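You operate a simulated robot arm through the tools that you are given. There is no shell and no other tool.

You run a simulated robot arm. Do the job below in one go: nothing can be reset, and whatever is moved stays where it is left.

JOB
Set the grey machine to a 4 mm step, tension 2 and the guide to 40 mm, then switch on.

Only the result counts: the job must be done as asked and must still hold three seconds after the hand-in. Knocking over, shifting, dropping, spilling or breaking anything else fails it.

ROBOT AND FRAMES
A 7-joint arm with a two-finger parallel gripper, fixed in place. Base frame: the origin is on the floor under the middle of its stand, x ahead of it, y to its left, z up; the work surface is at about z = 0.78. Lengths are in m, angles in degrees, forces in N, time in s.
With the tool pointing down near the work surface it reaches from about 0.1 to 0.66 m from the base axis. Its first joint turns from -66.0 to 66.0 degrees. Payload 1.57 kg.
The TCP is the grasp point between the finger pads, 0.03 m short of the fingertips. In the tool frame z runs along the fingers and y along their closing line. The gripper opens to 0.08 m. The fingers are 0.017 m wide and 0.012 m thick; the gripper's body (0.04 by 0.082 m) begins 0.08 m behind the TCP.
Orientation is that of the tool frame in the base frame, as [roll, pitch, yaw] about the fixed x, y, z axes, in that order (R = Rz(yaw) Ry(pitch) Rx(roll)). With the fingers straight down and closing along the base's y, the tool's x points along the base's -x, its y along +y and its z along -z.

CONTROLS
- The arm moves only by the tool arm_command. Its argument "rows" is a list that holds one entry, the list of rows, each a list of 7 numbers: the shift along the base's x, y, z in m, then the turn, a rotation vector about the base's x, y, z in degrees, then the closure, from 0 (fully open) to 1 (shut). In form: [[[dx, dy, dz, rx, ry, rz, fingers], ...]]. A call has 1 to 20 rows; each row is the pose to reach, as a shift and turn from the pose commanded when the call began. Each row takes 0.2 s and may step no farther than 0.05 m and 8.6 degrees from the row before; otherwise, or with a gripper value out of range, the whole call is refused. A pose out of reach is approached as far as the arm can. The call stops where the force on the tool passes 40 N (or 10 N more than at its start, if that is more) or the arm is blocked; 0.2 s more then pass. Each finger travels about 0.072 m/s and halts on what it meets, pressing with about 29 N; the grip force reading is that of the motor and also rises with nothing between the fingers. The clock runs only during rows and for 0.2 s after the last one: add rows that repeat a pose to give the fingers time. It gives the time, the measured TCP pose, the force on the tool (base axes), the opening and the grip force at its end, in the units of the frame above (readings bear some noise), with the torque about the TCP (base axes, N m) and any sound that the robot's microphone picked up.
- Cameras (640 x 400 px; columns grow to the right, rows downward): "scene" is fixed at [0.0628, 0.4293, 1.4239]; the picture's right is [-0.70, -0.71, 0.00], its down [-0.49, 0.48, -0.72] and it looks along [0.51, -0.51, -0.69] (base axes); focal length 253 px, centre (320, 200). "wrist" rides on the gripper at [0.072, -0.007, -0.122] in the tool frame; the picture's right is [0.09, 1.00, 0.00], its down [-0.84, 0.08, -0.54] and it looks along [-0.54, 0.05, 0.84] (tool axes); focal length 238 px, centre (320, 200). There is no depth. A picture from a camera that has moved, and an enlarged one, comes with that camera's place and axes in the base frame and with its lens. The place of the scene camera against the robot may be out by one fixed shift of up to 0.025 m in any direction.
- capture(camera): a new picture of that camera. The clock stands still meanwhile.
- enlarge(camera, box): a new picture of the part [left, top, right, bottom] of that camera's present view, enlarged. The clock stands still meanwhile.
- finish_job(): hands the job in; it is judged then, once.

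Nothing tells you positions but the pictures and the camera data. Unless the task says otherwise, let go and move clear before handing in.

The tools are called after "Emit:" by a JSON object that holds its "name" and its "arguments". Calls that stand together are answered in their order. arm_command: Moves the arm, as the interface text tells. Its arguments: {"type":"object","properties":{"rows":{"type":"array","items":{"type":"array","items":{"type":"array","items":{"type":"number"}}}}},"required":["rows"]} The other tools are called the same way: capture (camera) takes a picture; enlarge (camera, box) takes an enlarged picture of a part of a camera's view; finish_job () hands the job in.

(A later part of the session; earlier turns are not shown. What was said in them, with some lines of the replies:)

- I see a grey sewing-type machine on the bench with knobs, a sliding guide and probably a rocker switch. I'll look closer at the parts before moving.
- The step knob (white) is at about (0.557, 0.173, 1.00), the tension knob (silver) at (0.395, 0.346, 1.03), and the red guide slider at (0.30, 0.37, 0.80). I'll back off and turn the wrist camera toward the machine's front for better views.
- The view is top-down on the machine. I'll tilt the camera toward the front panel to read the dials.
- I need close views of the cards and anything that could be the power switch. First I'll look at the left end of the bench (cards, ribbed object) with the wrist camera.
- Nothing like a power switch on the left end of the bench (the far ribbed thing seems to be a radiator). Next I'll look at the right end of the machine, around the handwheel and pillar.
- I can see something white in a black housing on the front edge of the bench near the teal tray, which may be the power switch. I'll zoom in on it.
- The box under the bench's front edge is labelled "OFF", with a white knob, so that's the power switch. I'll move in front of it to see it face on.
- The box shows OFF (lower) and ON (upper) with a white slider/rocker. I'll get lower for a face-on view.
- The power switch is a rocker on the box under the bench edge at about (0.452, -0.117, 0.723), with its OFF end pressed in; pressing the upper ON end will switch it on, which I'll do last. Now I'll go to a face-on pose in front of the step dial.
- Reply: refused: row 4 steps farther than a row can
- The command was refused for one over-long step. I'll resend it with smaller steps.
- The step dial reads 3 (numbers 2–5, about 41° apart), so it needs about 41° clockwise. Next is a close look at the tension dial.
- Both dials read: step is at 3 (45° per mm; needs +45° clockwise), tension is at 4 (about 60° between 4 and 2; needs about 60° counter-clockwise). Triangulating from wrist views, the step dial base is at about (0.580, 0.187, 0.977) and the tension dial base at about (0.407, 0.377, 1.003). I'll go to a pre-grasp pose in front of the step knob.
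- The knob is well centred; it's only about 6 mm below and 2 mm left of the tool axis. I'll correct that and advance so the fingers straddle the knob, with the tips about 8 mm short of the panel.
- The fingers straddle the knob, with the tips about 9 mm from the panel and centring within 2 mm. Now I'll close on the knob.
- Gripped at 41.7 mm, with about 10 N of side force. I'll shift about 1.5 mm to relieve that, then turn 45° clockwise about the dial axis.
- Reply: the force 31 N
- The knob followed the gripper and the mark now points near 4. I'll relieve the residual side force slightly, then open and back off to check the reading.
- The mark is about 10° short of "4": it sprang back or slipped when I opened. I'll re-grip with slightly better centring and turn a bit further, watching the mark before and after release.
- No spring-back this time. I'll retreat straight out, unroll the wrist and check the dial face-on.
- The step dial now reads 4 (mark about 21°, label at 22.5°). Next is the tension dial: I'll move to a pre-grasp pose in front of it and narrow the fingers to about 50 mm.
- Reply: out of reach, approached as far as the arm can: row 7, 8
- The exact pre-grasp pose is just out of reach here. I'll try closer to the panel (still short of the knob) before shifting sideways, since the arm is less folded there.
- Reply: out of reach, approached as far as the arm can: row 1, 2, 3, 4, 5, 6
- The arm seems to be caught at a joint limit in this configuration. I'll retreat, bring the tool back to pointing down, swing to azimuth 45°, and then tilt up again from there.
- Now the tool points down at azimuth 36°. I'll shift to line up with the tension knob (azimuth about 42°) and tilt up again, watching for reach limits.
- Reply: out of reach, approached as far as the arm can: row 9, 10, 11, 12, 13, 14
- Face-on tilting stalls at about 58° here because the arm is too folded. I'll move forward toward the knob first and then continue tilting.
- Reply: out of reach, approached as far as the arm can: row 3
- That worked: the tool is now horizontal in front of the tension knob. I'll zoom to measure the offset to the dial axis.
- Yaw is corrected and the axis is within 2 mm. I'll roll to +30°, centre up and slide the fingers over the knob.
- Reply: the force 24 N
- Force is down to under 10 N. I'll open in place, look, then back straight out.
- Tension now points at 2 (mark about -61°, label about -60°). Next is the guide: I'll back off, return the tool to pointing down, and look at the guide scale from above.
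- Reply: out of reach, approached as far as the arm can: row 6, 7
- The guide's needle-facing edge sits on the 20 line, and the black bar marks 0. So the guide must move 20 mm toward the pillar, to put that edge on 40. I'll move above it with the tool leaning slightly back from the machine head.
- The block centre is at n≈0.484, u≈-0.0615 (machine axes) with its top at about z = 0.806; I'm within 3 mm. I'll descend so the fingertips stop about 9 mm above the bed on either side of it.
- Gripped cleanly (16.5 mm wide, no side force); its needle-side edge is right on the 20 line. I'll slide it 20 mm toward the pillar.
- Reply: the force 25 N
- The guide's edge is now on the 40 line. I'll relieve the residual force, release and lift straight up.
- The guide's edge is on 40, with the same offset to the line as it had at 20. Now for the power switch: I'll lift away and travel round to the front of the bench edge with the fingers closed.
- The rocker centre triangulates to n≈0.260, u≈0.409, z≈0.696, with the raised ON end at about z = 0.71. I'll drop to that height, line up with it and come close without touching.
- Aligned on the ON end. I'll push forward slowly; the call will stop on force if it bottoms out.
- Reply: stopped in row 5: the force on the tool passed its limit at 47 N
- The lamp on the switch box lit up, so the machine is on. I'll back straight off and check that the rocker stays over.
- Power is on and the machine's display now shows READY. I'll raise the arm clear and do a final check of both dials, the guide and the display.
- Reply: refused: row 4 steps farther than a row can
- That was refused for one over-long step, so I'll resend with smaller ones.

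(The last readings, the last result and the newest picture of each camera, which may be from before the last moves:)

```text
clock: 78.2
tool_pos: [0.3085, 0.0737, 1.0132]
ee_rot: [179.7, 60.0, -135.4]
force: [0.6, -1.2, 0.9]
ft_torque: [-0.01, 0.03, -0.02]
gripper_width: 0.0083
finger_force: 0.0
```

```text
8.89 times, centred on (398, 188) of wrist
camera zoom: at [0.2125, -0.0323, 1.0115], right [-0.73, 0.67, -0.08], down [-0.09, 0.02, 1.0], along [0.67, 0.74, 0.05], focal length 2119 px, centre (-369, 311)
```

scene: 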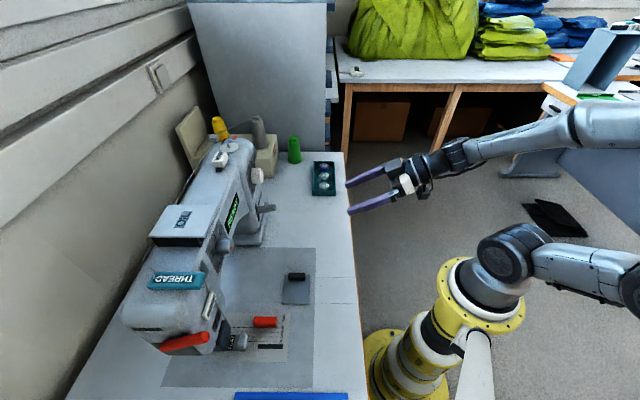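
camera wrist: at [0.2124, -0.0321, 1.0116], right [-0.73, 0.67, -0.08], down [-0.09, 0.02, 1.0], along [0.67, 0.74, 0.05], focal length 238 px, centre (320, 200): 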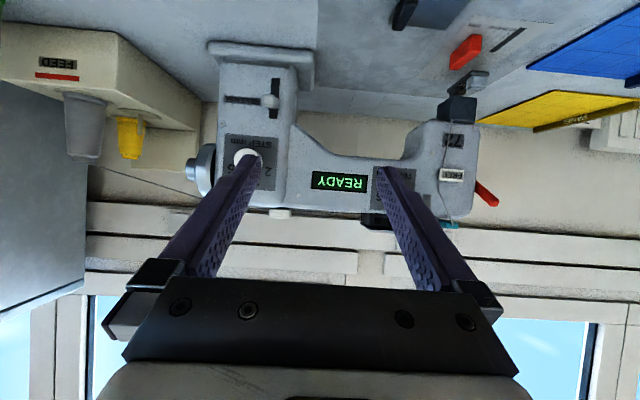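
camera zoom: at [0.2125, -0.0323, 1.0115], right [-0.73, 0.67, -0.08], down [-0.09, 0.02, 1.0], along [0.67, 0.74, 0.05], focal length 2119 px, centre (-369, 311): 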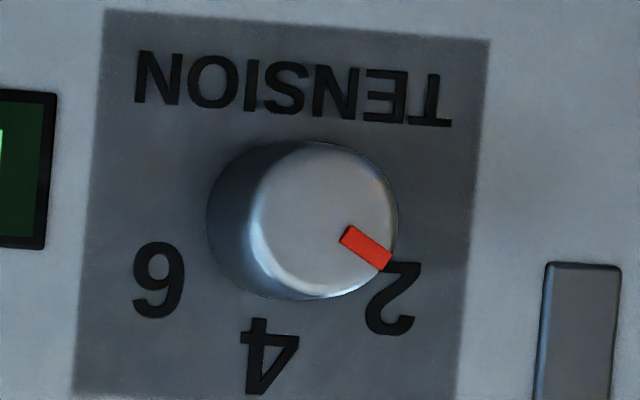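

Final check: step mark is at 4 (about 22° against 22.5°), tension mark is at 2, the guide's edge is on the 40 mm line, the switch is on with its lamp lit, and the display reads READY. The arm is clear of everything and nothing else has moved, so I'm handing in.

Emit:
{"name": "finish_job", "arguments": {}}

```text
The job is handed in.
```

The grey machine is set as you asked and switched on, and the job is handed in. I haven't been told how it was judged.

| Setting | Before | Now |
|---|---|---|
| Step | 3 mm | 4 mm, with the mark about 1° short of the label |
| Tension | 4 | 2, with the mark 2–4° past the label |
| Guide | 20 mm | 40 mm |
| Power | Off | On, with the lamp lit and the display reading READY |

- **Guide reading:** I took it from the edge facing the needle, because that edge sat on the 20 line at the start. I moved it 20 mm to the 40 line. In the close-up its edge sits up to about 1 mm past the line, the same small offset it had at 20.
- **Step dial:** it turned back about 10° the first time I let go. I gripped it again and finished the turn, and it held after that.
- **Surroundings:** nothing else looked moved in the last pictures, and the arm was clear of the machine when I handed in.
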